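You operate a simulated robot arm through the tools that you are given. There is no shell and no other tool. Be economical: measure what you need, move in short steps, check, and stop when the job is done.

Carry out the task below with a simulated robot arm. There is one attempt and no reset: what you move stays moved.

Task
Oil the middle of the dough and of the tray, then cover the bowl.
Fine: white brush, oil from the saucer, brush back; the black handled tray; the teal lid sits in the rim. Set down upright: white oil brush. A coat counts when it lies all over at full strength: go over it till it gets no stronger.

Only the result counts: the job must be done as asked and must still hold three seconds after the hand-in. Knocking over, shifting, dropping, spilling or breaking anything else fails it. Lids that push on must go on centred and level and be pressed home; caps that screw on are set level and turned clockwise until they are tight.

Robot
A 7-joint arm with a two-finger parallel gripper, fixed in place. Base frame: the origin is at the foot of the arm, x ahead of it, y to its left, z up; the work surface is at about z = 0.74. Lengths are in m, angles in degrees, forces in N, time in s.
With the tool pointing down near the work surface it reaches from about 0.46 to 0.92 m from the base axis. Its first joint turns from -115.0 to 115.0 degrees. Payload 3.91 kg.
The tool frame sits at the grasp point between the pads (the TCP): z along the fingers, y along the line on which they close. The tips reach 0.03 m beyond it. The gripper opens to 0.11 m. The fingers are 0.02 m wide and 0.01 m thick; the gripper's body (0.048 by 0.112 m) begins 0.055 m behind the TCP.
Orientation is that of the tool frame in the base frame, as a unit quaternion [w, x, y, z]. With the fingers straight down and closing along the base's y, the tool's x points along the base's -x, its y along +y and its z along -z.

Tools
- The arm moves only by the tool drive_tool. Its argument "increments" is one flat list of numbers, 7 for each row, row after row: the turn, a rotation vector about the tool's x, y, z in units of 6 degrees (1.0 is 6 degrees), then the shift along the tool's x, y, z in units of 30 mm (1.0 is 30 mm), then the gripper command, from -1 (fully open) to 1 (shut), values between in proportion. In form: [ax, ay, az, tx, ty, tz, gripper, ax, ay, az, tx, ty, tz, gripper, ...]. A call has 1 to 10 rows; each row shifts and turns the commanded pose from where the row before left it, along the tool's axes as they then stand. A call with a number of a shift or a turn outside -1 to 1 is refused whole. Rows are played at 5 a second. More than 0.05 m and 8.6 degrees between two rows, or a gripper value outside its range, and nothing of the call is played. Where a pose cannot be reached the arm comes as near as it can. A force on the tool above 40 N (or 10 N above the force at the start of the call, whichever is more), or a blocked arm, ends the call early, and 0.2 s more pass. The fingers move at their own pace (about 0.153 m/s each) and stop on an object; they squeeze with about 39 N. The grip force told is the motor's: it shows also when the fingers shut on nothing. Time passes only in rows, and 0.2 s behind the last, so rows that do not move let the fingers close. The reply holds the time, the measured pose of the TCP, the force on the tool along the base axes, the opening and the grip force, in the units named above and with some noise, with the torque about the TCP (base axes, N m) and any sound that the robot's microphone picked up.
- Cameras (640 x 400 px; columns grow to the right, rows downward): "scene" is fixed at [0.4007, 0.6521, 1.355]; the picture's right is [-0.89, -0.46, 0.00], its down [-0.25, 0.49, -0.83] and it looks along [0.38, -0.74, -0.55] (base axes); focal length 339 px, centre (320, 200). "wrist" rides on the gripper at [0.072, 0.017, -0.103] in the tool frame; the picture's right is [-0.23, 0.97, 0.00], its down [-0.76, -0.18, -0.62] and it looks along [-0.61, -0.14, 0.78] (tool axes); focal length 222 px, centre (320, 200). There is no depth. A picture from a camera that has moved, and an enlarged one, comes with that camera's place and axes in the base frame and with its lens.
- get_image(camera): a new picture of that camera. The clock stands still meanwhile.
- slide_trunk(by): slides the trunk up (or, below 0, down) by that many m; the arm rides with it, the base frame stays. It gives what a move gives, with no picture.
- inspect(camera, box): a new picture of the part [left, top, right, bottom] of that camera's present view, enlarged. The clock stands still meanwhile.
- close_job(): hands the job in; it is judged then, once.

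Go step by step. Nothing tells you positions but the pictures and the camera data: compare them with the known pose of the tool, close in by small moves and look again before you grip or let go. The budget is 120 turns and 68 pictures, counting those below and the enlarged ones. Unless the task says otherwise, let go and move clear before handing in, and close with one line.

The tools are called after "Emit:" as a command line: name --argument value ..., lists and objects as JSON in quotes. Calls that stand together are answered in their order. drive_tool: Moves the arm, as the interface text tells. Its arguments: {"type":"object","properties":{"increments":{"type":"array"}},"required":["increments"]} The other tools are called the same way: slide_trunk (by) slides the trunk up or down; get_image (camera) takes a picture; inspect (camera, box) takes an enlarged picture of a part of a camera's view; close_job () hands the job in.

At the start:

```text
clock: 0.0
ee_pos: [0.5547, 0.0031, 1.1502]
tcp_rot: [0.0, 0.0, 1.0, -0.001]
ft_force: [0.2, -0.3, -0.4]
ft_torque: [0.01, -0.01, 0.02]
finger_gap: 0.1097
finger_force: 0.1
trunk travel left (down, up): [-0.7, 0.29]
```

scene: 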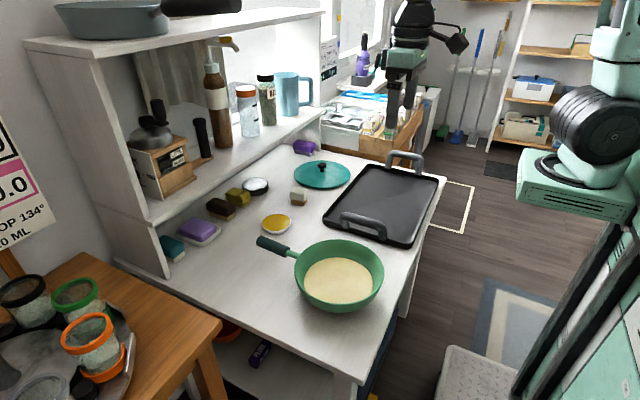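
wrist: 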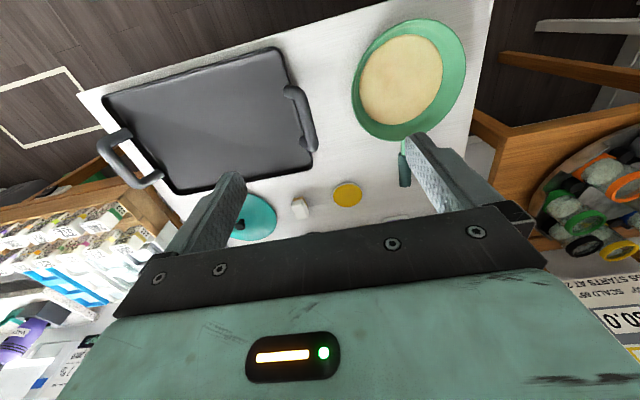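

I see a green pan with dough, a yellow oil saucer, the black tray, a teal lid and several small things that may be brushes. I'll enlarge the views to tell them apart.

Emit:
inspect --camera "scene" --box '[150, 130, 350, 255]'

Emit:
inspect --camera "scene" --box '[240, 140, 460, 320]'

Emit:
inspect --camera "wrist" --box '[200, 130, 440, 270]'

```text
3.20 times, centred on (250, 192) of scene
camera zoom: at [0.4007, 0.6521, 1.355], right [-0.89, -0.46, 0.0], down [-0.25, 0.49, -0.83], along [0.38, -0.74, -0.55], focal length 1085 px, centre (544, 224)
```

zoom: 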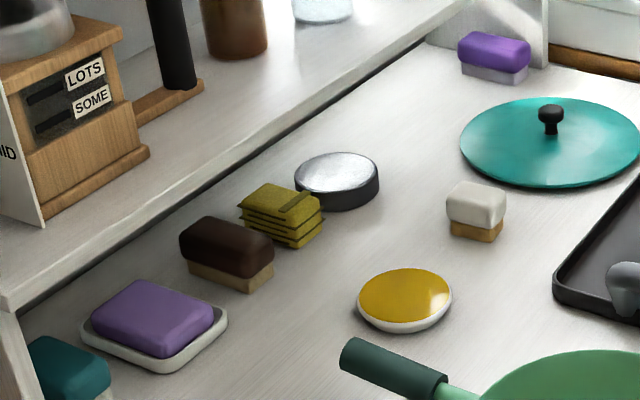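

```text
2.22 times, centred on (350, 230) of scene
camera zoom: at [0.4007, 0.6521, 1.355], right [-0.89, -0.46, 0.0], down [-0.25, 0.49, -0.83], along [0.38, -0.74, -0.55], focal length 753 px, centre (253, 133)
```

zoom: 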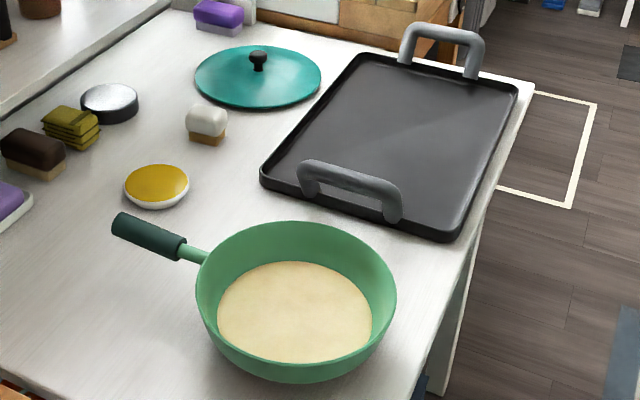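

```text
2.67 times, centred on (320, 200) of wrist
camera zoom: at [0.4831, 0.0208, 1.2533], right [0.23, 0.97, 0.0], down [0.76, -0.18, 0.62], along [0.61, -0.14, -0.78], focal length 592 px, centre (320, 200)
```

zoom: 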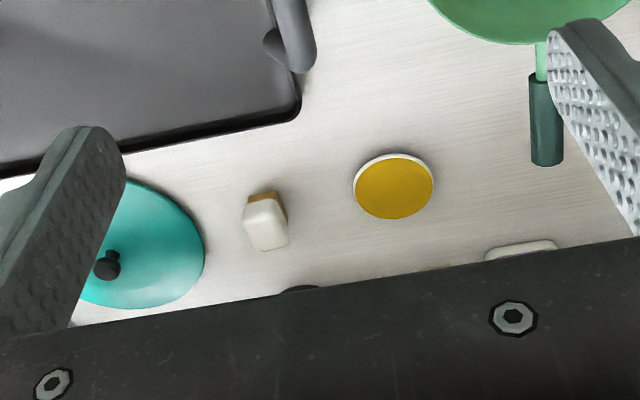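

The white brush stands near (0.89, -0.13), the saucer is near (0.87, 0.01), and the lid is near (0.89, -0.32). The tray is near (0.64, -0.24) and the pan near (0.61, 0.15). I'll move closer to the brush to measure it.

Emit:
drive_tool --increments '[0, 0, 0, -0.9, -0.49, 0.63, -1, 0, 0, 0, -0.9, -0.49, 0.63, -1, 0, 0, 0, -0.9, -0.49, 0.63, -1, 0, 0, 0, -0.9, -0.49, 0.63, -1, 0, 0, 0, -0.9, -0.49, 0.63, -1, 0, 0, 0, -0.9, -0.49, 0.63, -1, 0, 0, 0, -0.9, -0.49, 0.63, -1, 0, 0, 0, -0.9, -0.49, 0.63, -1, 0, 0, 0, -0.9, -0.49, 0.63, -1, 0, 0, 0, 0, 0, 0, -1]'

Emit:
get_image --camera "wrist"

```text
clock: 2.2
ee_pos: [0.7977, -0.1289, 0.9799]
tcp_rot: [0.0, 0.0, 1.0, 0.0]
ft_force: [-0.3, -0.4, -0.9]
ft_torque: [0.0, 0.0, -0.01]
finger_gap: 0.1102
finger_force: 0.0
trunk travel left (down, up): [-0.7, 0.29]
```

```text
62 pictures are left
camera wrist: at [0.7253, -0.1105, 1.084], right [0.23, 0.97, 0.0], down [0.76, -0.18, 0.62], along [0.61, -0.14, -0.78], focal length 222 px, centre (320, 200)
```

wrist: 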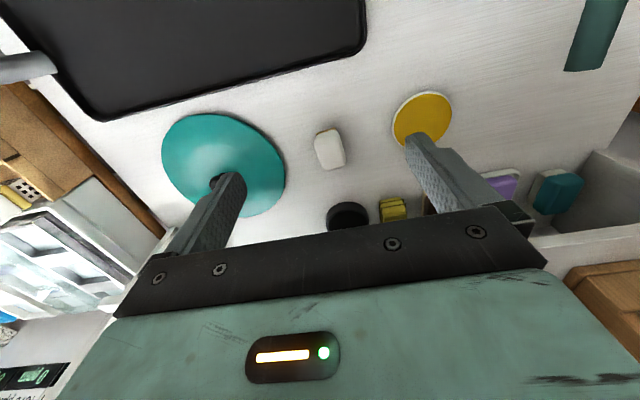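

The brush top is centred near (0.871, -0.128) with its long side along x, so the fingers already close across its short side. I'll go above it and look again.

Emit:
drive_tool --increments '[0, 0, 0, -0.61, 0, 0.92, -1, 0, 0, 0, -0.61, 0, 0.92, -1, 0, 0, 0, -0.61, 0, 0.92, -1, 0, 0, 0, -0.61, 0, 0.92, -1, 0, 0, 0, 0, 0, 0, -1]'

Emit:
get_image --camera "wrist"

Emit:
inspect --camera "scene" --box '[240, 140, 360, 240]'

```text
clock: 3.4
ee_pos: [0.871, -0.1283, 0.8666]
tcp_rot: [0.0, 0.001, 1.0, -0.001]
ft_force: [-0.1, -0.7, 0.7]
ft_torque: [-0.02, 0.02, -0.02]
finger_gap: 0.1104
finger_force: 0.1
trunk travel left (down, up): [-0.7, 0.29]
```

```text
61 pictures are left
camera wrist: at [0.7984, -0.1108, 0.9712], right [0.23, 0.97, 0.0], down [0.76, -0.18, 0.62], along [0.61, -0.14, -0.78], focal length 222 px, centre (320, 200)
```

wrist: 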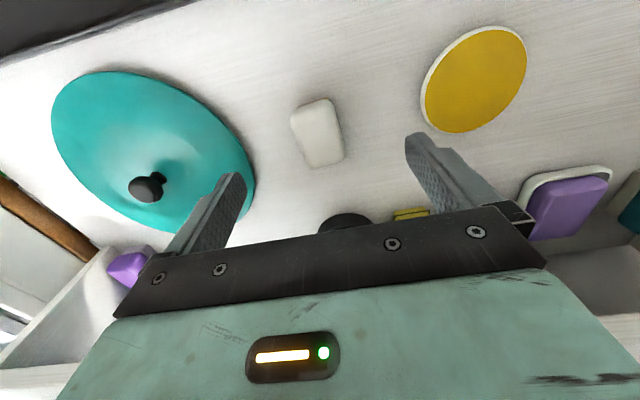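

```text
4.00 times, centred on (300, 190) of scene
camera zoom: at [0.4007, 0.6521, 1.355], right [-0.89, -0.46, 0.0], down [-0.25, 0.49, -0.83], along [0.38, -0.74, -0.55], focal length 1356 px, centre (400, 240)
```

zoom: 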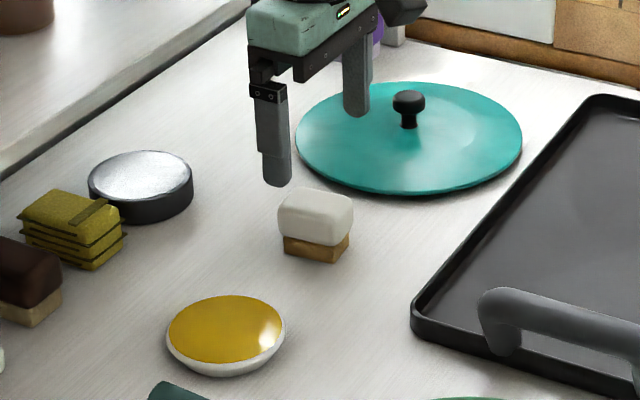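

The brush is centred between the fingers, its top at about z 0.785 with bristles in the lowest ~17 mm. I'll descend and grip the white part.

Emit:
drive_tool --increments '[0, 0, 0, -0.05, 0, 0.88, -1, 0, 0, 0, -0.05, 0, 0.88, -1, 0, 0, 0, 0, 0, 0.88, -1, 0, 0, 0, 0, 0, 0, -1, 0, 0, 0, 0, 0, 0, 0, 0, 0, 0, 0, 0, 0, 1, 0, 0, 0, 0, 0, 0, 1, 0, 0, 0, 0, 0, 0, 1]'

Emit:
get_image --camera "wrist"

Emit:
inspect --camera "scene" --box '[240, 140, 360, 240]'

```text
clock: 5.2
ee_pos: [0.8733, -0.131, 0.7893]
tcp_rot: [0.0, 0.0, 1.0, 0.0]
ft_force: [0.3, -0.7, 0.1]
ft_torque: [0.01, 0.01, 0.0]
finger_gap: 0.039
finger_force: 39.1
trunk travel left (down, up): [-0.7, 0.29]
```

```text
59 pictures are left
camera wrist: at [0.8009, -0.1123, 0.8929], right [0.23, 0.97, 0.0], down [0.76, -0.18, 0.62], along [0.61, -0.14, -0.78], focal length 222 px, centre (320, 200)
```

wrist: 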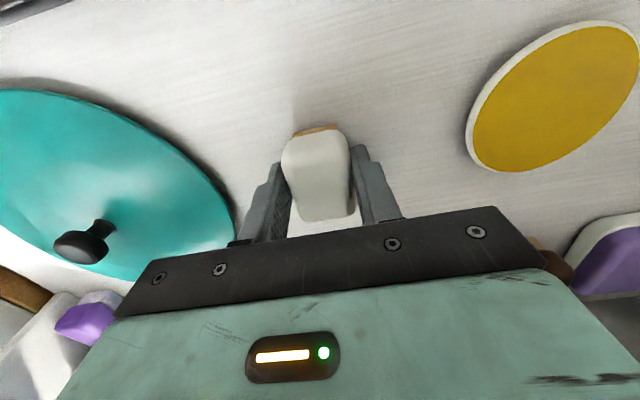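

```text
4.00 times, centred on (300, 190) of scene
camera zoom: at [0.4007, 0.6521, 1.355], right [-0.89, -0.46, 0.0], down [-0.25, 0.49, -0.83], along [0.38, -0.74, -0.55], focal length 1356 px, centre (400, 240)
```

zoom: 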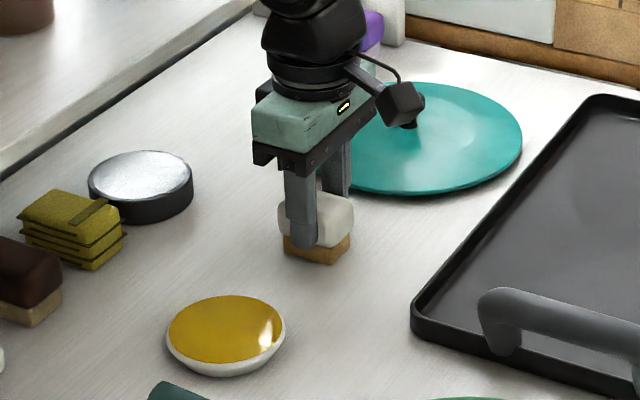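

The brush is held (0.039 m gap) with its bottom about 49 mm below the TCP. I'll lift it and carry it above the saucer at (0.870, 0.012).

Emit:
drive_tool --increments '[0, 0, 0, 0, 0, -0.8, 1, 0, 0, 0, 0, 0, -0.8, 1, 0, 0, 0, 0, 0, -0.8, 1, 0, 0, 0, 0.02, 0.95, 0, 1, 0, 0, 0, 0.02, 0.95, 0, 1, 0, 0, 0, 0.02, 0.95, 0, 1, 0, 0, 0, 0.02, 0.95, 0, 1, 0, 0, 0, 0.02, 0.95, 0, 1, 0, 0, 0, 0, 0, 0.8, 1, 0, 0, 0, 0, 0, 0, 1]'

Emit:
inspect --camera "scene" --box '[240, 140, 360, 240]'

Emit:
get_image --camera "wrist"

```text
clock: 7.4
ee_pos: [0.8705, 0.0152, 0.8368]
tcp_rot: [0.0, 0.0, 1.0, 0.0]
ft_force: [-0.6, -0.3, -0.8]
ft_torque: [0.0, 0.01, 0.0]
finger_gap: 0.0392
finger_force: 39.0
trunk travel left (down, up): [-0.7, 0.29]
```

```text
4.00 times, centred on (300, 190) of scene
camera zoom: at [0.4007, 0.6521, 1.355], right [-0.89, -0.46, 0.0], down [-0.25, 0.49, -0.83], along [0.38, -0.74, -0.55], focal length 1356 px, centre (400, 240)
```

zoom: 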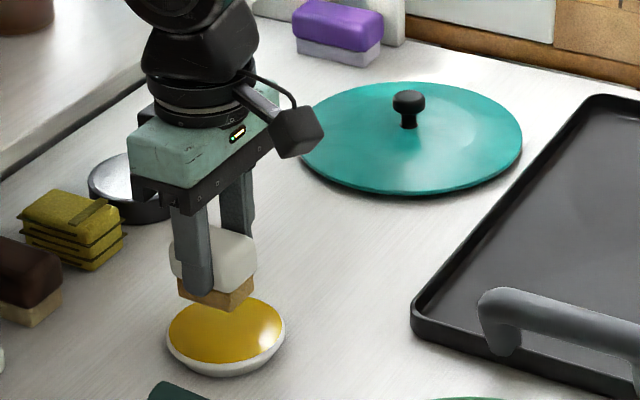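

```text
56 pictures are left
camera wrist: at [0.7979, 0.0316, 0.942], right [0.23, 0.97, 0.0], down [0.76, -0.18, 0.62], along [0.61, -0.14, -0.78], focal length 222 px, centre (320, 200)
```

wrist: 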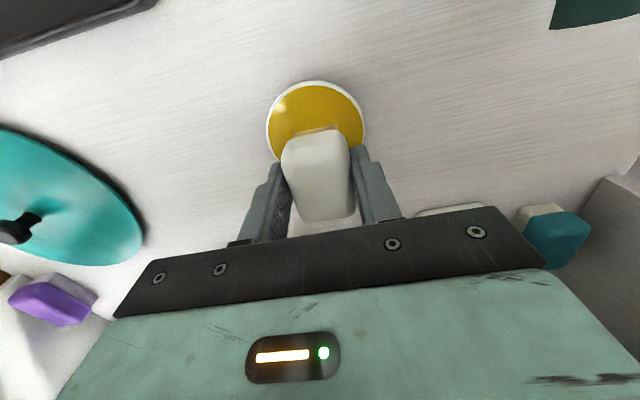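

The brush is nearly centred over the saucer. I'll shift 4 mm in y and lower it gently into the oil.

Emit:
drive_tool --increments '[0, 0, 0, 0, -0.12, 0.4, 1, 0, 0, 0, 0, 0, 0.4, 1, 0, 0, 0, 0, 0, 0.2, 1, 0, 0, 0, 0, 0, 0.13, 1, 0, 0, 0, 0, 0, 0.1, 1, 0, 0, 0, 0, 0, 0, 1]'

Emit:
inspect --camera "scene" --box '[240, 160, 336, 240]'

```text
clock: 8.8
ee_pos: [0.8704, 0.0108, 0.8043]
tcp_rot: [0.003, 0.0, 1.0, 0.001]
ft_force: [-8.4, -0.7, 28.2]
ft_torque: [-0.02, 0.35, -0.06]
finger_gap: 0.0393
finger_force: 38.9
trunk travel left (down, up): [-0.7, 0.29]
```

```text
5.00 times, centred on (288, 200) of scene
camera zoom: at [0.4007, 0.6521, 1.355], right [-0.89, -0.46, 0.0], down [-0.25, 0.49, -0.83], along [0.38, -0.74, -0.55], focal length 1695 px, centre (480, 200)
```

zoom: 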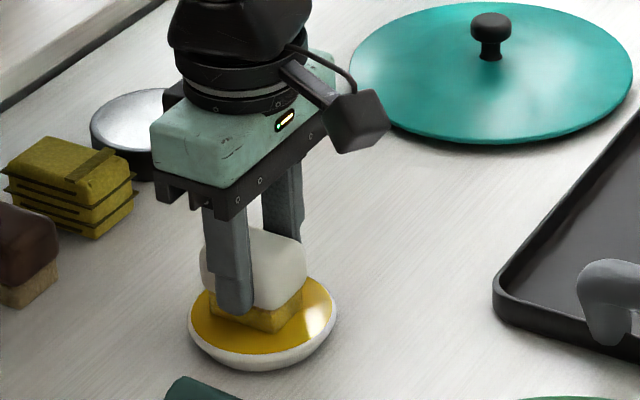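

The brush pressed into the oil at TCP z 0.805 (28 N) and the bristles look wet. I'll lift it and carry it toward the pan for a look at the dough.

Emit:
drive_tool --increments '[0, 0, 0, 0, 0, -0.5, 1, 0, 0, 0, 0, 0, -1, 1, 0, 0, 0, 0, 0, -1, 1, 0, 0, 0, 0, 0, -1, 1, 0, 0, 0, 0, 0, -1, 1]'

Emit:
drive_tool --increments '[0, 0, 0, 1, 0.46, 0, 1, 0, 0, 0, 1, 0.46, 0, 1, 0, 0, 0, 1, 0.46, 0, 1, 0, 0, 0, 1, 0.46, 0, 1, 0, 0, 0, 1, 0.46, 0, 1, 0, 0, 0, 1, 0.46, 0, 1, 0, 0, 0, 1, 0.46, 0, 1, 0, 0, 0, 1, 0.46, 0, 1, 0, 0, 0, 1, 0.46, 0, 1, 0, 0, 0, 1, 0.46, 0, 1]'

Emit:
get_image --camera "wrist"

Emit:
get_image --camera "scene"

```text
clock: 10.0
ee_pos: [0.8727, 0.0082, 0.9351]
tcp_rot: [-0.001, 0.0, 1.0, 0.0]
ft_force: [0.1, 0.8, -0.3]
ft_torque: [0.0, 0.0, -0.02]
finger_gap: 0.0391
finger_force: 38.7
trunk travel left (down, up): [-0.7, 0.29]
```

```text
clock: 12.2
ee_pos: [0.5709, 0.147, 0.9356]
tcp_rot: [0.0, -0.001, 1.0, 0.0]
ft_force: [0.1, -0.4, 0.0]
ft_torque: [0.0, 0.02, 0.03]
finger_gap: 0.0394
finger_force: 38.5
trunk travel left (down, up): [-0.7, 0.29]
```

```text
54 pictures are left
camera wrist: at [0.4989, 0.1651, 1.0394], right [0.23, 0.97, 0.0], down [0.76, -0.18, 0.62], along [0.61, -0.14, -0.78], focal length 222 px, centre (320, 200)
```

wrist: 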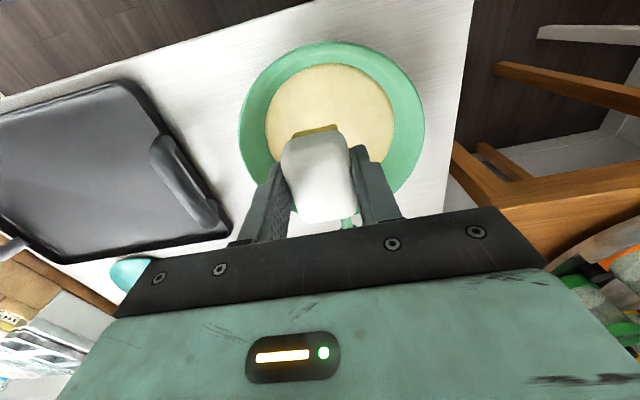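

```text
53 pictures are left
```

scene: 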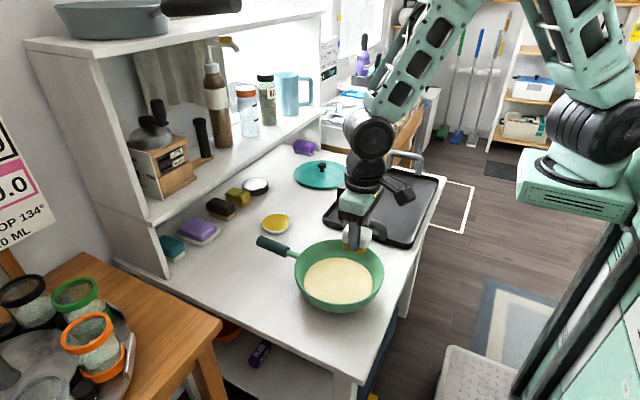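

The dough centre is near (0.61, 0.154), with its surface around z 0.775. I'll go above the centre and lower in small steps until contact.

Emit:
drive_tool --increments '[0, 0, 0, -0.65, 0.12, 0, 1, 0, 0, 0, -0.65, 0.1, 0.3, 1, 0, 0, 0, 0, 0, 0.8, 1, 0, 0, 0, 0, 0, 0.8, 1, 0, 0, 0, 0, 0, 0.6, 1, 0, 0, 0, 0, 0, 0, 1]'

Emit:
get_image --camera "wrist"

Emit:
inspect --camera "scene" --box '[270, 210, 410, 320]'

```text
clock: 13.6
ee_pos: [0.6111, 0.1533, 0.8596]
tcp_rot: [0.001, 0.0, 1.0, 0.0]
ft_force: [0.0, 0.0, -0.3]
ft_torque: [-0.03, 0.03, 0.05]
finger_gap: 0.039
finger_force: 38.6
trunk travel left (down, up): [-0.7, 0.29]
```

```text
52 pictures are left
camera wrist: at [0.5389, 0.1713, 0.9636], right [0.23, 0.97, 0.0], down [0.76, -0.18, 0.62], along [0.61, -0.14, -0.78], focal length 222 px, centre (320, 200)
```

wrist: 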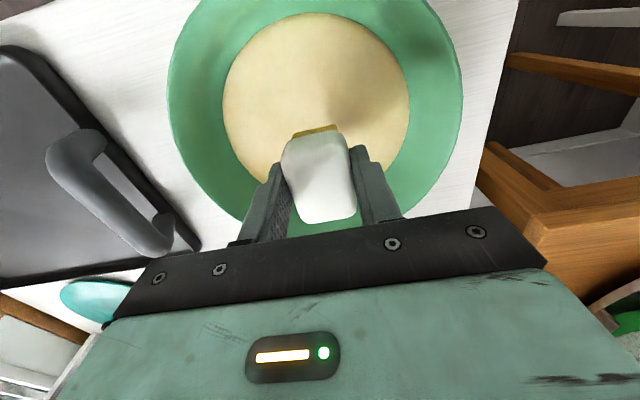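

```text
3.64 times, centred on (340, 265) of scene
camera zoom: at [0.4007, 0.6521, 1.355], right [-0.89, -0.46, 0.0], down [-0.25, 0.49, -0.83], along [0.38, -0.74, -0.55], focal length 1232 px, centre (247, -36)
```

zoom: 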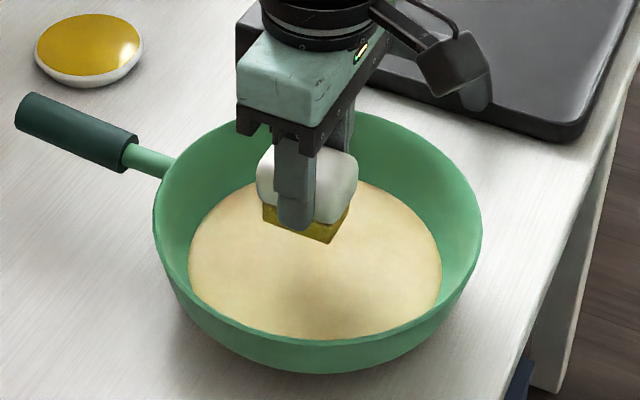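

I'm over the centre, so I'll lower in small steps to find the dough surface.

Emit:
drive_tool --increments '[0, 0, 0, 0, 0, 0.3, 1, 0, 0, 0, 0, 0, 0.3, 1, 0, 0, 0, 0, 0, 0.15, 1, 0, 0, 0, 0, 0, 0.15, 1, 0, 0, 0, 0, 0, 0, 1]'

```text
clock: 14.8
ee_pos: [0.61, 0.1529, 0.8325]
tcp_rot: [0.0, -0.001, 1.0, 0.0]
ft_force: [-0.3, -0.8, -0.8]
ft_torque: [-0.03, -0.01, 0.04]
finger_gap: 0.0392
finger_force: 38.5
trunk travel left (down, up): [-0.7, 0.29]
```

Emit:
drive_tool --increments '[0, 0, 0, 0, 0, 0.1, 1, 0, 0, 0, 0, 0, 0.1, 1, 0, 0, 0, 0, 0, 0, 1]'

Emit:
inspect --camera "scene" --box '[270, 210, 410, 320]'

```text
clock: 15.6
ee_pos: [0.6103, 0.1536, 0.8255]
tcp_rot: [-0.001, 0.0, 1.0, 0.0]
ft_force: [0.5, -0.1, -0.2]
ft_torque: [-0.03, -0.02, -0.02]
finger_gap: 0.0391
finger_force: 39.2
trunk travel left (down, up): [-0.7, 0.29]
```

```text
3.64 times, centred on (340, 265) of scene
camera zoom: at [0.4007, 0.6521, 1.355], right [-0.89, -0.46, 0.0], down [-0.25, 0.49, -0.83], along [0.38, -0.74, -0.55], focal length 1232 px, centre (247, -36)
```

zoom: 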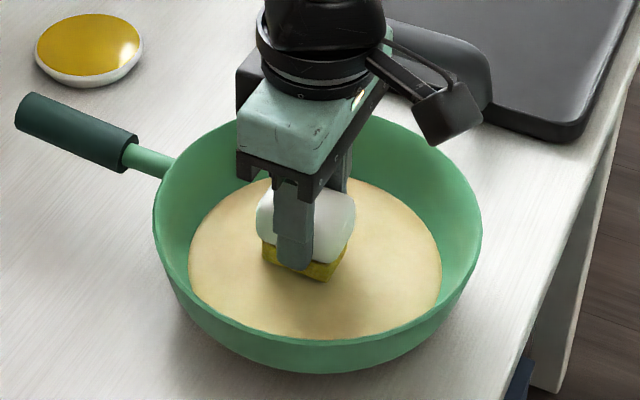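

There's no contact yet, though the bristles look very close. I'll keep lowering in fine steps.

Emit:
drive_tool --increments '[0, 0, 0, 0, 0, 0.06, 1, 0, 0, 0, 0, 0, 0.06, 1, 0, 0, 0, 0, 0, 0, 1]'

```text
clock: 16.4
ee_pos: [0.6099, 0.1531, 0.8235]
tcp_rot: [0.0, 0.0, 1.0, 0.001]
ft_force: [-1.3, -2.5, 7.9]
ft_torque: [-0.08, -0.14, -0.03]
finger_gap: 0.0394
finger_force: 39.0
trunk travel left (down, up): [-0.7, 0.29]
```

Contact at TCP z 0.8235 with 8 N. I'll make a light stroke in x and check what it leaves.

Emit:
drive_tool --increments '[0, 0, 0, 0.3, 0, 0, 1, 0, 0, 0, 0.3, 0, 0, 1, 0, 0, 0, -0.4, 0, 0, 1, 0, 0, 0, -0.4, 0, 0, 1, 0, 0, 0, -0.4, 0, 0, 1, 0, 0, 0, 0.3, 0, 0, 1, 0, 0, 0, 0.3, 0, 0, 1]'

Emit:
get_image --camera "wrist"

```text
clock: 18.0
ee_pos: [0.6105, 0.154, 0.8245]
tcp_rot: [0.001, 0.0, 1.0, 0.0]
ft_force: [3.0, -0.8, 7.7]
ft_torque: [-0.01, -0.32, 0.01]
finger_gap: 0.0392
finger_force: 39.1
trunk travel left (down, up): [-0.7, 0.29]
```

```text
49 pictures are left
camera wrist: at [0.5384, 0.1722, 0.9283], right [0.23, 0.97, 0.0], down [0.76, -0.18, 0.62], along [0.61, -0.14, -0.78], focal length 222 px, centre (320, 200)
```

wrist: 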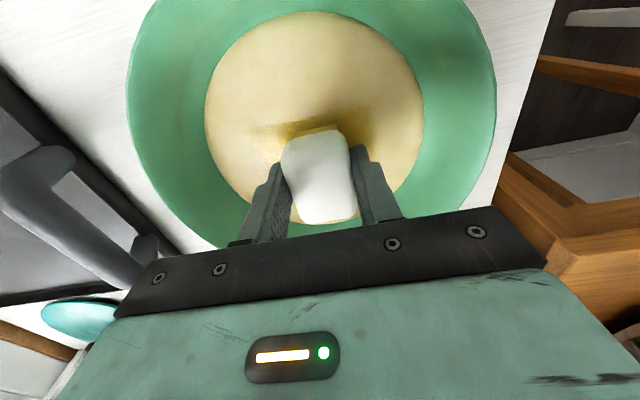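

The stroke left oil and the pan hasn't moved noticeably. I'll raster over the middle, about ±20 mm in x and y.

Emit:
drive_tool --increments '[0, 0, 0, 0.6, 0, 0, 1, 0, 0, 0, 0, -0.6, 0, 1, 0, 0, 0, -0.6, 0, 0, 1, 0, 0, 0, -0.6, 0, 0, 1, 0, 0, 0, 0, 0.6, 0, 1, 0, 0, 0, 0.6, 0, 0, 1, 0, 0, 0, 0.6, 0, 0, 1, 0, 0, 0, 0, 0.6, 0, 1, 0, 0, 0, -0.6, 0, 0, 1, 0, 0, 0, -0.6, 0, 0, 1]'

Emit:
drive_tool --increments '[0, 0, 0, 0, -0.6, 0, 1, 0, 0, 0, 0, -0.6, 0, 1, 0, 0, 0, 0.6, 0, 0, 1, 0, 0, 0, 0, 0.6, 0, 1, 0, 0, 0, 0, 0.6, 0, 1, 0, 0, 0, 0.6, 0, 0, 1, 0, 0, 0, 0, -0.6, 0, 1, 0, 0, 0, 0, -0.6, 0, 1, 0, 0, 0, -0.6, 0.6, 0, 1]'

Emit:
drive_tool --increments '[0, 0, 0, 0, 0, -0.5, 1, 0, 0, 0, 0.5, 0, -1, 1, 0, 0, 0, 1, 0, -1, 1, 0, 0, 0, 1, 0, -1, 1, 0, 0, 0, 0, 0, 0, 1]'

Emit:
get_image --camera "wrist"

Emit:
inspect --camera "scene" --box '[270, 210, 410, 320]'

```text
clock: 20.2
ee_pos: [0.6292, 0.1738, 0.8235]
tcp_rot: [0.0, -0.001, 1.0, 0.001]
ft_force: [-3.3, 0.6, 13.9]
ft_torque: [0.02, -0.04, -0.02]
finger_gap: 0.0393
finger_force: 38.4
trunk travel left (down, up): [-0.7, 0.29]
```

```text
clock: 22.2
ee_pos: [0.6089, 0.1542, 0.8234]
tcp_rot: [0.0, -0.001, 1.0, -0.001]
ft_force: [-1.1, -0.3, 1.8]
ft_torque: [0.02, -0.06, -0.02]
finger_gap: 0.0391
finger_force: 39.0
trunk travel left (down, up): [-0.7, 0.29]
```

```text
clock: 23.4
ee_pos: [0.5347, 0.1535, 0.9313]
tcp_rot: [0.0, 0.0, 1.0, 0.0]
ft_force: [0.0, 0.2, -1.0]
ft_torque: [0.0, -0.02, -0.01]
finger_gap: 0.039
finger_force: 39.6
trunk travel left (down, up): [-0.7, 0.29]
```

```text
48 pictures are left
camera wrist: at [0.4618, 0.1702, 1.0351], right [0.23, 0.97, 0.0], down [0.76, -0.18, 0.62], along [0.61, -0.14, -0.78], focal length 222 px, centre (320, 200)
```

wrist: 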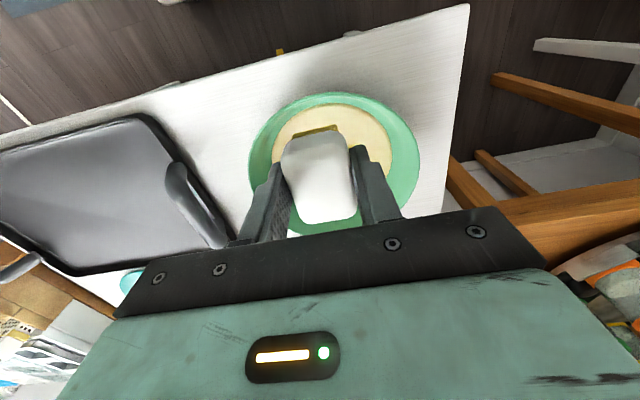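

```text
3.64 times, centred on (340, 265) of scene
camera zoom: at [0.4007, 0.6521, 1.355], right [-0.89, -0.46, 0.0], down [-0.25, 0.49, -0.83], along [0.38, -0.74, -0.55], focal length 1232 px, centre (247, -36)
```

zoom: 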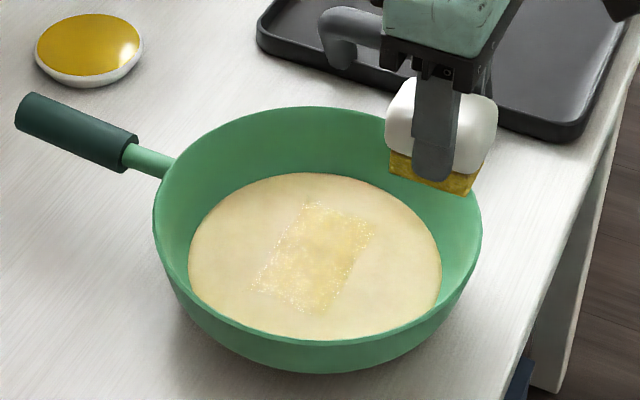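

The oil lies in a rectangular patch in the middle, looking weaker at its edges. I'll enlarge it.

Emit:
inspect --camera "scene" --box '[315, 250, 363, 300]'

Emit:
inspect --camera "scene" --box '[250, 200, 310, 240]'

```text
8.00 times, centred on (339, 275) of scene
camera zoom: at [0.4007, 0.6521, 1.355], right [-0.89, -0.46, 0.0], down [-0.25, 0.49, -0.83], along [0.38, -0.74, -0.55], focal length 2712 px, centre (168, -400)
```

zoom: 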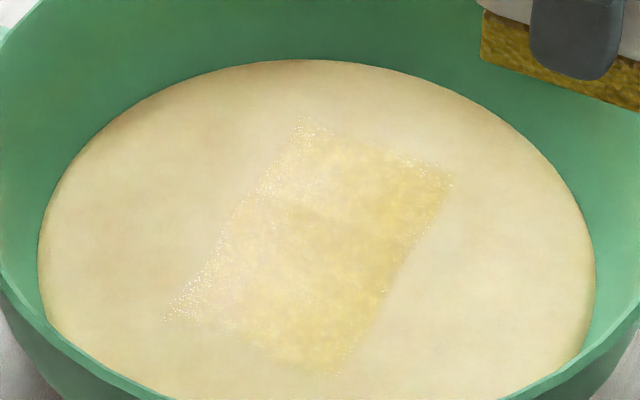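

```text
10.00 times, centred on (280, 220) of scene
camera zoom: at [0.4007, 0.6521, 1.355], right [-0.89, -0.46, 0.0], down [-0.25, 0.49, -0.83], along [0.38, -0.74, -0.55], focal length 3389 px, centre (720, 0)
```

zoom: 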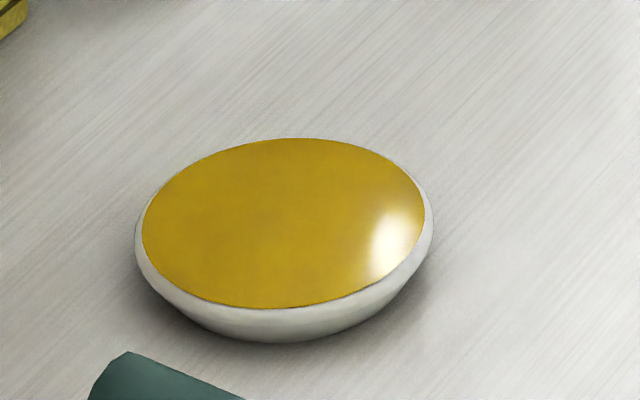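

The oil goes only onto a marked patch, and the +x side and the ends are still weak. I'll come back down and raster with longer y travel and more of the +x side.

Emit:
drive_tool --increments '[0, 0, 0, -1, 0, 0, 1, 0, 0, 0, -1, 0, 0.3, 1, 0, 0, 0, -0.5, 0, 1, 1, 0, 0, 0, 0, 0, 1, 1, 0, 0, 0, 0, 0, 0.7, 1, 0, 0, 0, 0, 0, 0.4, 1, 0, 0, 0, 0, 0, 0.2, 1, 0, 0, 0, 0, 0, 0.02, 1]'

Emit:
drive_tool --increments '[0, 0, 0, 0.5, -0.5, 0, 1, 0, 0, 0, 0, -0.5, 0, 1, 0, 0, 0, -0.83, 0, 0, 1, 0, 0, 0, -0.83, 0, 0, 1, 0, 0, 0, 0, 0.5, 0, 1, 0, 0, 0, 0.83, 0, 0, 1, 0, 0, 0, 0.83, 0, 0, 1, 0, 0, 0, 0, 0.5, 0, 1, 0, 0, 0, -0.83, 0, 0, 1, 0, 0, 0, -0.83, 0, 0, 1]'

Emit:
drive_tool --increments '[0, 0, 0, 0, 0.5, 0, 1, 0, 0, 0, 0.83, 0, 0, 1, 0, 0, 0, 0.83, 0, 0, 1, 0, 0, 0, 0, 0.5, 0, 1, 0, 0, 0, -0.83, 0, 0, 1, 0, 0, 0, -0.83, 0, 0, 1, 0, 0, 0, 0, -0.67, 0, 1, 0, 0, 0, 0, -0.67, 0, 1, 0, 0, 0, 0, -0.66, 0, 1, 0, 0, 0, 0.6, 0, 0, 1]'

Emit:
drive_tool --increments '[0, 0, 0, 0, 0.67, 0, 1, 0, 0, 0, 0, 0.67, 0, 1, 0, 0, 0, 0, 0.66, 0, 1, 0, 0, 0, 0.56, -0.5, 0, 1, 0, 0, 0, 0, -0.5, 0, 1, 0, 0, 0, 0, 0, -0.5, 1, 0, 0, 0, 0.5, 0, -1, 1, 0, 0, 0, 1, 0, -1, 1, 0, 0, 0, 1, 0, -1, 1, 0, 0, 0, 0, 0, 0, 1]'

Emit:
inspect --camera "scene" --box '[315, 250, 363, 300]'

```text
clock: 25.2
ee_pos: [0.6102, 0.1533, 0.8223]
tcp_rot: [0.001, 0.0, 1.0, 0.0]
ft_force: [-3.5, -5.5, 29.2]
ft_torque: [-0.18, 0.03, -0.02]
finger_gap: 0.0395
finger_force: 39.1
trunk travel left (down, up): [-0.7, 0.29]
```

```text
clock: 27.4
ee_pos: [0.6455, 0.1521, 0.82]
tcp_rot: [0.0, -0.001, 1.0, 0.0]
ft_force: [-0.1, 0.1, -0.5]
ft_torque: [0.01, 0.0, -0.01]
finger_gap: 0.0391
finger_force: 39.6
trunk travel left (down, up): [-0.7, 0.29]
```

```text
clock: 29.6
ee_pos: [0.6263, 0.1237, 0.8196]
tcp_rot: [0.0, 0.0, 1.0, 0.0]
ft_force: [1.2, -0.4, -0.6]
ft_torque: [-0.05, -0.02, 0.0]
finger_gap: 0.0391
finger_force: 39.2
trunk travel left (down, up): [-0.7, 0.29]
```

```text
clock: 31.8
ee_pos: [0.5366, 0.1517, 0.9278]
tcp_rot: [0.0, 0.0, 1.0, 0.0]
ft_force: [0.7, 1.1, -0.2]
ft_torque: [-0.01, 0.02, 0.01]
finger_gap: 0.039
finger_force: 39.0
trunk travel left (down, up): [-0.7, 0.29]
```

```text
8.00 times, centred on (339, 275) of scene
camera zoom: at [0.4007, 0.6521, 1.355], right [-0.89, -0.46, 0.0], down [-0.25, 0.49, -0.83], along [0.38, -0.74, -0.55], focal length 2712 px, centre (168, -400)
```

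zoom: 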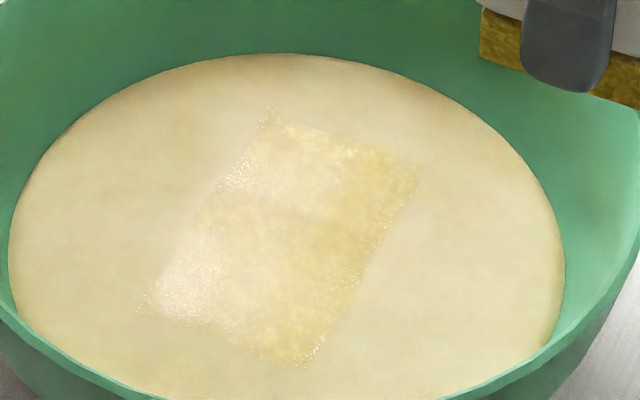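

The pan shifted a few millimetres because I pressed too hard. I'll check the pan, the brush and the grip before going on.

Emit:
inspect --camera "scene" --box '[270, 210, 410, 320]'

Emit:
get_image --camera "wrist"

```text
3.64 times, centred on (340, 265) of scene
camera zoom: at [0.4007, 0.6521, 1.355], right [-0.89, -0.46, 0.0], down [-0.25, 0.49, -0.83], along [0.38, -0.74, -0.55], focal length 1232 px, centre (247, -36)
```

zoom: 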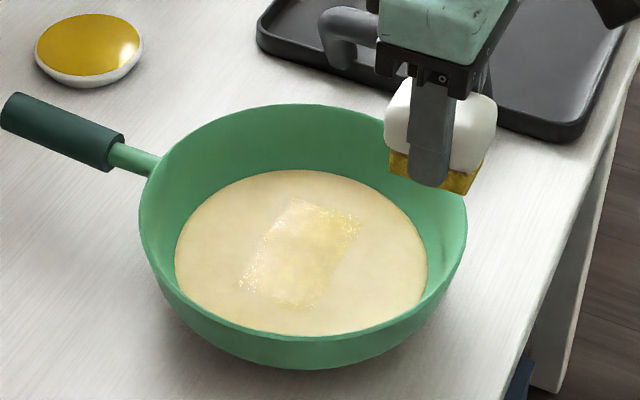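

```text
42 pictures are left
camera wrist: at [0.4636, 0.1707, 1.0308], right [0.23, 0.97, 0.0], down [0.76, -0.18, 0.62], along [0.61, -0.14, -0.78], focal length 222 px, centre (320, 200)
```

wrist: 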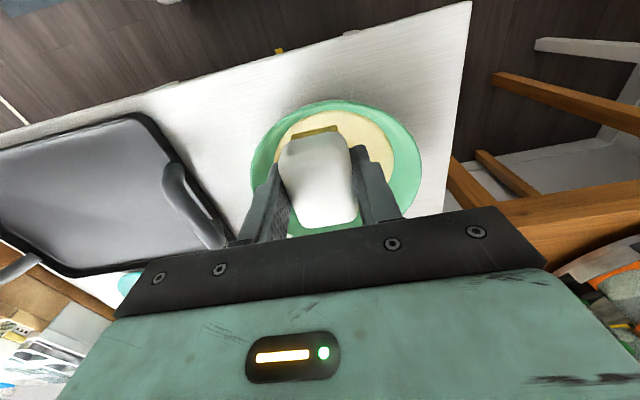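

The brush slid up about 4 mm in the fingers, and the pan moved about 9 mm in +x, which I'll correct later. I'll re-dip, then brush with a lighter touch.

Emit:
drive_tool --increments '[0, 0, 0, -1, -0.42, 0, 1, 0, 0, 0, -1, -0.42, 0, 1, 0, 0, 0, -1, -0.42, 0, 1, 0, 0, 0, -1, -0.42, 0, 1, 0, 0, 0, -1, -0.42, 0, 1, 0, 0, 0, -1, -0.42, 0, 1, 0, 0, 0, -1, -0.42, 0, 1, 0, 0, 0, -1, -0.42, 0, 1, 0, 0, 0, -1, -0.42, 0, 1, 0, 0, 0, -1, -0.42, 0, 1]'

Emit:
drive_tool --increments '[0, 0, 0, -0.6, -0.25, 0, 1, 0, 0, 0, -0.5, -0.25, 0, 1, 0, 0, 0, 0, 0, 0.9, 1, 0, 0, 0, 0, 0, 0.9, 1, 0, 0, 0, 0, 0, 0.9, 1, 0, 0, 0, 0, 0, 0.9, 1, 0, 0, 0, 0, 0, 0.4, 1, 0, 0, 0, 0, 0, 0.13, 1, 0, 0, 0, 0, 0, 0, 1]'

```text
clock: 34.0
ee_pos: [0.8356, 0.0278, 0.927]
tcp_rot: [0.0, -0.001, 1.0, 0.0]
ft_force: [-0.1, -0.2, -1.0]
ft_torque: [-0.02, -0.01, 0.06]
finger_gap: 0.0392
finger_force: 38.7
trunk travel left (down, up): [-0.7, 0.29]
```

```text
clock: 36.0
ee_pos: [0.8695, 0.0122, 0.8016]
tcp_rot: [0.0, 0.0, 1.0, 0.001]
ft_force: [0.8, 0.7, -0.1]
ft_torque: [0.01, 0.02, 0.01]
finger_gap: 0.0392
finger_force: 39.1
trunk travel left (down, up): [-0.7, 0.29]
```

Emit:
drive_tool --increments '[0, 0, 0, 0, 0, 0.06, 1, 0, 0, 0, 0, 0, 0, 1]'

Emit:
inspect --camera "scene" --box '[240, 160, 336, 240]'

```text
clock: 36.6
ee_pos: [0.8696, 0.0125, 0.8006]
tcp_rot: [0.0, 0.0, 1.0, 0.0]
ft_force: [0.5, 0.2, 0.3]
ft_torque: [0.01, 0.02, -0.01]
finger_gap: 0.0389
finger_force: 38.8
trunk travel left (down, up): [-0.7, 0.29]
```

```text
5.00 times, centred on (288, 200) of scene
camera zoom: at [0.4007, 0.6521, 1.355], right [-0.89, -0.46, 0.0], down [-0.25, 0.49, -0.83], along [0.38, -0.74, -0.55], focal length 1695 px, centre (480, 200)
```

zoom: 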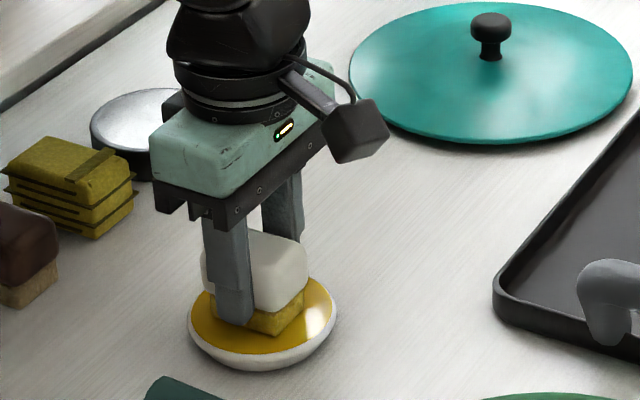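

Emit:
drive_tool --increments '[0, 0, 0, 0, 0, 0.05, 1, 0, 0, 0, 0, 0, 0, 1]'

```text
clock: 37.2
ee_pos: [0.869, 0.0127, 0.799]
tcp_rot: [0.0, 0.001, 1.0, 0.0]
ft_force: [-1.4, 0.5, 2.7]
ft_torque: [-0.01, -0.04, 0.0]
finger_gap: 0.039
finger_force: 39.0
trunk travel left (down, up): [-0.7, 0.29]
```

Dipped with light contact at 2.7 N. Now back over the dough.

Emit:
drive_tool --increments '[0, 0, 0, 0, 0, -0.5, 1, 0, 0, 0, 0, 0, -1, 1, 0, 0, 0, 0, 0, -1, 1, 0, 0, 0, 0, 0, -1, 1]'

Emit:
drive_tool --increments '[0, 0, 0, 0.92, 0.52, 0, 1, 0, 0, 0, 0.92, 0.52, 0, 1, 0, 0, 0, 0.92, 0.52, 0, 1, 0, 0, 0, 0.92, 0.52, 0, 1, 0, 0, 0, 0.92, 0.52, 0, 1, 0, 0, 0, 0.92, 0.52, 0, 1, 0, 0, 0, 0.92, 0.52, 0, 1, 0, 0, 0, 0.92, 0.52, 0, 1, 0, 0, 0, 0.92, 0.52, 0, 1]'

Emit:
drive_tool --increments '[0, 0, 0, 0, 0, 0.9, 1, 0, 0, 0, 0, 0, 0.9, 1, 0, 0, 0, 0, 0, 0.6, 1, 0, 0, 0, 0, 0, 0.1, 1, 0, 0, 0, 0, 0, 0, 1]'

```text
clock: 38.2
ee_pos: [0.8687, 0.0136, 0.903]
tcp_rot: [0.001, 0.001, 1.0, 0.0]
ft_force: [-0.1, 0.5, -1.2]
ft_torque: [0.01, 0.01, -0.01]
finger_gap: 0.0393
finger_force: 39.1
trunk travel left (down, up): [-0.7, 0.29]
```

```text
clock: 40.2
ee_pos: [0.621, 0.1546, 0.9032]
tcp_rot: [0.0, 0.001, 1.0, 0.0]
ft_force: [0.9, -0.8, -0.1]
ft_torque: [-0.01, -0.02, -0.03]
finger_gap: 0.0393
finger_force: 38.9
trunk travel left (down, up): [-0.7, 0.29]
```

```text
clock: 41.4
ee_pos: [0.6207, 0.1559, 0.8289]
tcp_rot: [0.0, 0.0, 1.0, 0.0]
ft_force: [0.4, 0.4, -0.3]
ft_torque: [0.02, 0.01, -0.01]
finger_gap: 0.0391
finger_force: 38.6
trunk travel left (down, up): [-0.7, 0.29]
```

Emit:
drive_tool --increments '[0, 0, 0, 0, -0.1, 0.15, 1, 0, 0, 0, 0, 0, 0.12, 1, 0, 0, 0, 0, 0, 0, 1]'

```text
clock: 42.2
ee_pos: [0.621, 0.1498, 0.8192]
tcp_rot: [0.0, 0.0, 1.0, 0.0]
ft_force: [0.0, -0.2, -0.9]
ft_torque: [-0.01, 0.01, 0.01]
finger_gap: 0.0392
finger_force: 39.3
trunk travel left (down, up): [-0.7, 0.29]
```

Emit:
drive_tool --increments '[0, 0, 0, 0, 0, 0.03, 1, 0, 0, 0, 0, 0, 0.03, 1, 0, 0, 0, 0, 0, 0, 1]'

```text
clock: 43.0
ee_pos: [0.6206, 0.1513, 0.8179]
tcp_rot: [0.0, 0.0, 1.0, 0.0]
ft_force: [-0.2, 0.0, 4.2]
ft_torque: [-0.01, -0.11, -0.02]
finger_gap: 0.0392
finger_force: 38.9
trunk travel left (down, up): [-0.7, 0.29]
```

Light contact at 4 N. I'll raster the patch with strokes along y at three x offsets.

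Emit:
drive_tool --increments '[0, 0, 0, 0, -1, 0, 1, 0, 0, 0, 0, 1, 0, 1, 0, 0, 0, 0, 1, 0, 1, 0, 0, 0, -0.5, 0, 0, 1, 0, 0, 0, 0, -1, 0, 1, 0, 0, 0, 0, -1, 0, 1, 0, 0, 0, 0.5, 0, 0, 1, 0, 0, 0, 0.5, 0, 0, 1, 0, 0, 0, 0, 1, 0, 1, 0, 0, 0, 0, 1, 0, 1]'

Emit:
drive_tool --increments '[0, 0, 0, -0.5, 0, 0, 1, 0, 0, 0, 0, -1, 0, 1, 0, 0, 0, 0, -1, 0, 1, 0, 0, 0, 0, 1, 0, 1]'

Emit:
drive_tool --increments '[0, 0, 0, 0, 0, -0.5, 1, 0, 0, 0, 0.5, 0, -1, 1, 0, 0, 0, 1, 0, -1, 1, 0, 0, 0, 1, 0, -1, 1, 0, 0, 0, 0, 0, 0, 1]'

Emit:
inspect --camera "scene" --box '[270, 210, 410, 320]'

Emit:
inspect --camera "scene" --box '[315, 250, 363, 300]'

```text
clock: 45.2
ee_pos: [0.6052, 0.1781, 0.8184]
tcp_rot: [0.0, 0.0, 1.0, 0.0]
ft_force: [-1.3, -2.5, 16.3]
ft_torque: [-0.15, -0.42, -0.07]
finger_gap: 0.0389
finger_force: 39.0
trunk travel left (down, up): [-0.7, 0.29]
```

```text
clock: 46.2
ee_pos: [0.6228, 0.1489, 0.8183]
tcp_rot: [0.001, 0.0, 1.0, 0.0]
ft_force: [-0.3, -3.6, 18.6]
ft_torque: [-0.14, -0.46, -0.11]
finger_gap: 0.0392
finger_force: 39.0
trunk travel left (down, up): [-0.7, 0.29]
```

```text
clock: 47.4
ee_pos: [0.5472, 0.1493, 0.9212]
tcp_rot: [-0.001, 0.0, 1.0, 0.001]
ft_force: [-0.2, 0.0, -0.7]
ft_torque: [-0.01, 0.0, 0.01]
finger_gap: 0.039
finger_force: 38.7
trunk travel left (down, up): [-0.7, 0.29]
```

```text
3.64 times, centred on (340, 265) of scene
camera zoom: at [0.4007, 0.6521, 1.355], right [-0.89, -0.46, 0.0], down [-0.25, 0.49, -0.83], along [0.38, -0.74, -0.55], focal length 1232 px, centre (247, -36)
```

zoom: 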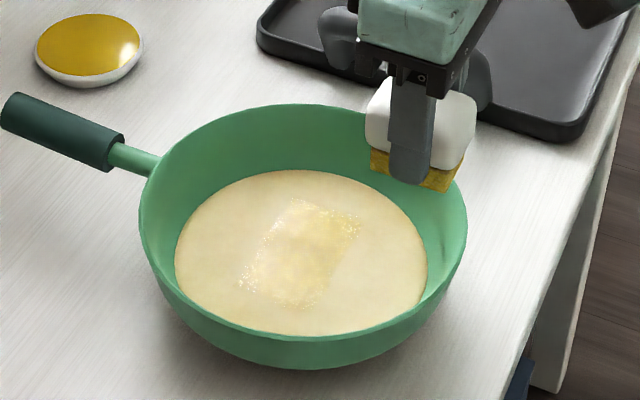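

```text
8.00 times, centred on (339, 275) of scene
camera zoom: at [0.4007, 0.6521, 1.355], right [-0.89, -0.46, 0.0], down [-0.25, 0.49, -0.83], along [0.38, -0.74, -0.55], focal length 2712 px, centre (168, -400)
```

zoom: 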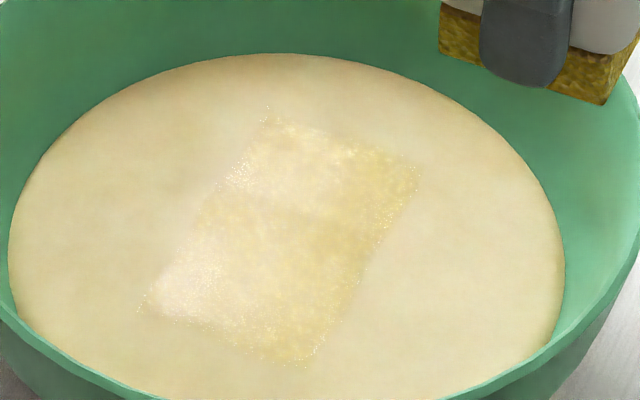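

The pan held still this time and the coat is more even. I'll look at the patch from the wrist camera.

Emit:
drive_tool --increments '[0, 0, 0, -0.95, 0, 0, 1, 0, 0, 0, -0.95, 0, 0, 1, 0, 0, 0, -0.95, 0, 0, 1, 0, 0, 0, -0.95, 0, 0, 1, 0, 0, 0, 0, 0, 0, 1]'

Emit:
inspect --camera "wrist" --box '[220, 0, 412, 120]'

```text
clock: 48.6
ee_pos: [0.6579, 0.1516, 0.922]
tcp_rot: [0.0, -0.001, 1.0, 0.0]
ft_force: [0.0, -0.8, 0.5]
ft_torque: [0.02, -0.01, -0.02]
finger_gap: 0.0391
finger_force: 38.8
trunk travel left (down, up): [-0.7, 0.29]
```

```text
3.33 times, centred on (316, 60) of wrist
camera zoom: at [0.5868, 0.1686, 1.0252], right [0.23, 0.97, 0.0], down [0.76, -0.18, 0.62], along [0.61, -0.14, -0.78], focal length 740 px, centre (333, 667)
```

zoom: 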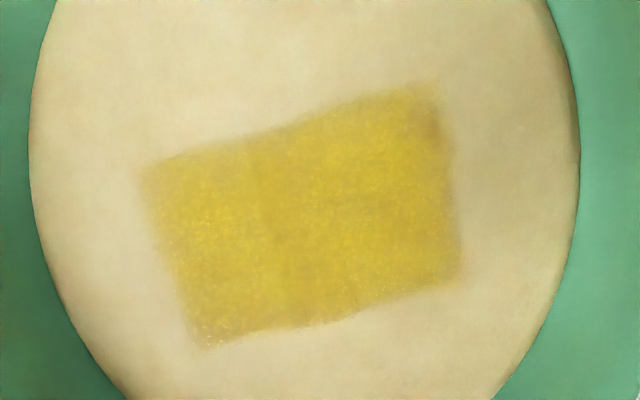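

The patch spans about (0.595–0.644, 0.113–0.195) and is nearly uniform, with slight fading at the y ends. I'll do another pass with longer y travel and see whether it strengthens.

Emit:
drive_tool --increments '[0, 0, 0, 0.63, 0.1, 0.5, 1, 0, 0, 0, 0.63, 0, 0.8, 1, 0, 0, 0, 0, 0, 0.8, 1, 0, 0, 0, 0, 0, 0.8, 1, 0, 0, 0, 0, 0, 0.45, 1, 0, 0, 0, 0, 0, 0, 1]'

```text
clock: 50.0
ee_pos: [0.6205, 0.1536, 0.8227]
tcp_rot: [0.0, 0.0, 1.0, 0.0]
ft_force: [0.9, 0.4, -1.1]
ft_torque: [0.03, -0.02, -0.02]
finger_gap: 0.0391
finger_force: 39.6
trunk travel left (down, up): [-0.7, 0.29]
```

Emit:
drive_tool --increments '[0, 0, 0, 0, 0, 0.1, 1, 0, 0, 0, 0, 0, 0.05, 1, 0, 0, 0, 0, 0, 0, 1]'

```text
clock: 50.8
ee_pos: [0.6204, 0.1537, 0.8189]
tcp_rot: [0.001, -0.001, 1.0, 0.001]
ft_force: [-2.6, 0.4, 11.3]
ft_torque: [-0.01, -0.19, -0.01]
finger_gap: 0.0388
finger_force: 38.7
trunk travel left (down, up): [-0.7, 0.29]
```

Emit:
drive_tool --increments '[0, 0, 0, -0.33, 0.6, 0, 1, 0, 0, 0, 0, 0.73, 0, 1, 0, 0, 0, 0, -0.89, 0, 1, 0, 0, 0, 0, -0.89, 0, 1, 0, 0, 0, 0, -0.89, 0, 1, 0, 0, 0, 0.66, 0, 0, 1, 0, 0, 0, 0, 0.89, 0, 1, 0, 0, 0, 0, 0.89, 0, 1, 0, 0, 0, 0, 0.89, 0, 1]'

Emit:
drive_tool --increments '[0, 0, 0, -0.66, 0, 0, 1, 0, 0, 0, 0.66, -0.2, 0, 1, 0, 0, 0, 0, -0.89, 0, 1, 0, 0, 0, -0.33, -0.89, 0, 1, 0, 0, 0, -0.33, -0.69, 0, 1, 0, 0, 0, 0.66, 0, 0, 1, 0, 0, 0, -0.33, 0.67, 0, 1, 0, 0, 0, 0, 0.67, 0, 1, 0, 0, 0, 0, 0, -0.5, 1]'

Emit:
drive_tool --increments '[0, 0, 0, -0.6, 0, -0.9, 1, 0, 0, 0, -0.6, 0, -1, 1, 0, 0, 0, 0, 0, -1, 1, 0, 0, 0, 0, 0, 0, 1]'

Emit:
inspect --camera "wrist" --box '[220, 0, 412, 120]'

Emit:
inspect --camera "scene" --box '[270, 210, 410, 320]'

```text
clock: 52.8
ee_pos: [0.6108, 0.1931, 0.8187]
tcp_rot: [0.0, 0.0, 1.0, 0.001]
ft_force: [-0.9, -0.5, 3.3]
ft_torque: [0.02, -0.1, 0.04]
finger_gap: 0.039
finger_force: 39.5
trunk travel left (down, up): [-0.7, 0.29]
```

```text
clock: 54.8
ee_pos: [0.6212, 0.1553, 0.8344]
tcp_rot: [0.0, 0.0, 1.0, 0.0]
ft_force: [-1.0, -0.2, -1.2]
ft_torque: [-0.04, 0.02, 0.01]
finger_gap: 0.0392
finger_force: 38.9
trunk travel left (down, up): [-0.7, 0.29]
```

```text
clock: 55.8
ee_pos: [0.657, 0.1547, 0.9192]
tcp_rot: [0.0, 0.0, 1.0, 0.0]
ft_force: [-0.5, 0.2, 0.2]
ft_torque: [0.01, 0.02, 0.0]
finger_gap: 0.0391
finger_force: 38.8
trunk travel left (down, up): [-0.7, 0.29]
```

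```text
3.33 times, centred on (316, 60) of wrist
camera zoom: at [0.5848, 0.1729, 1.0232], right [0.23, 0.97, 0.0], down [0.76, -0.18, 0.62], along [0.61, -0.14, -0.78], focal length 740 px, centre (333, 667)
```

zoom: 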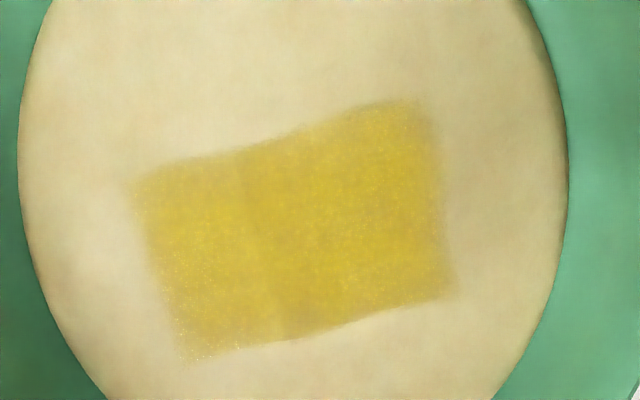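

```text
3.64 times, centred on (340, 265) of scene
camera zoom: at [0.4007, 0.6521, 1.355], right [-0.89, -0.46, 0.0], down [-0.25, 0.49, -0.83], along [0.38, -0.74, -0.55], focal length 1232 px, centre (247, -36)
```

zoom: 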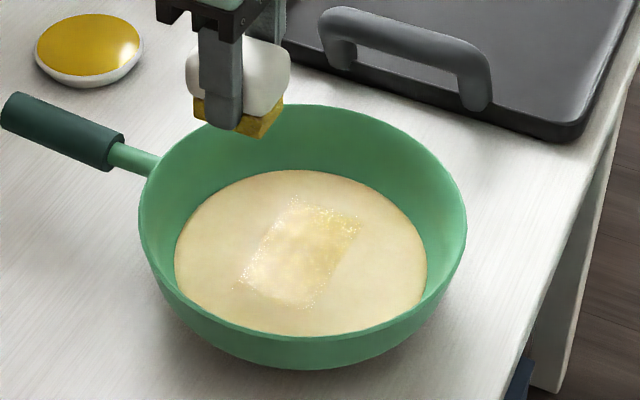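

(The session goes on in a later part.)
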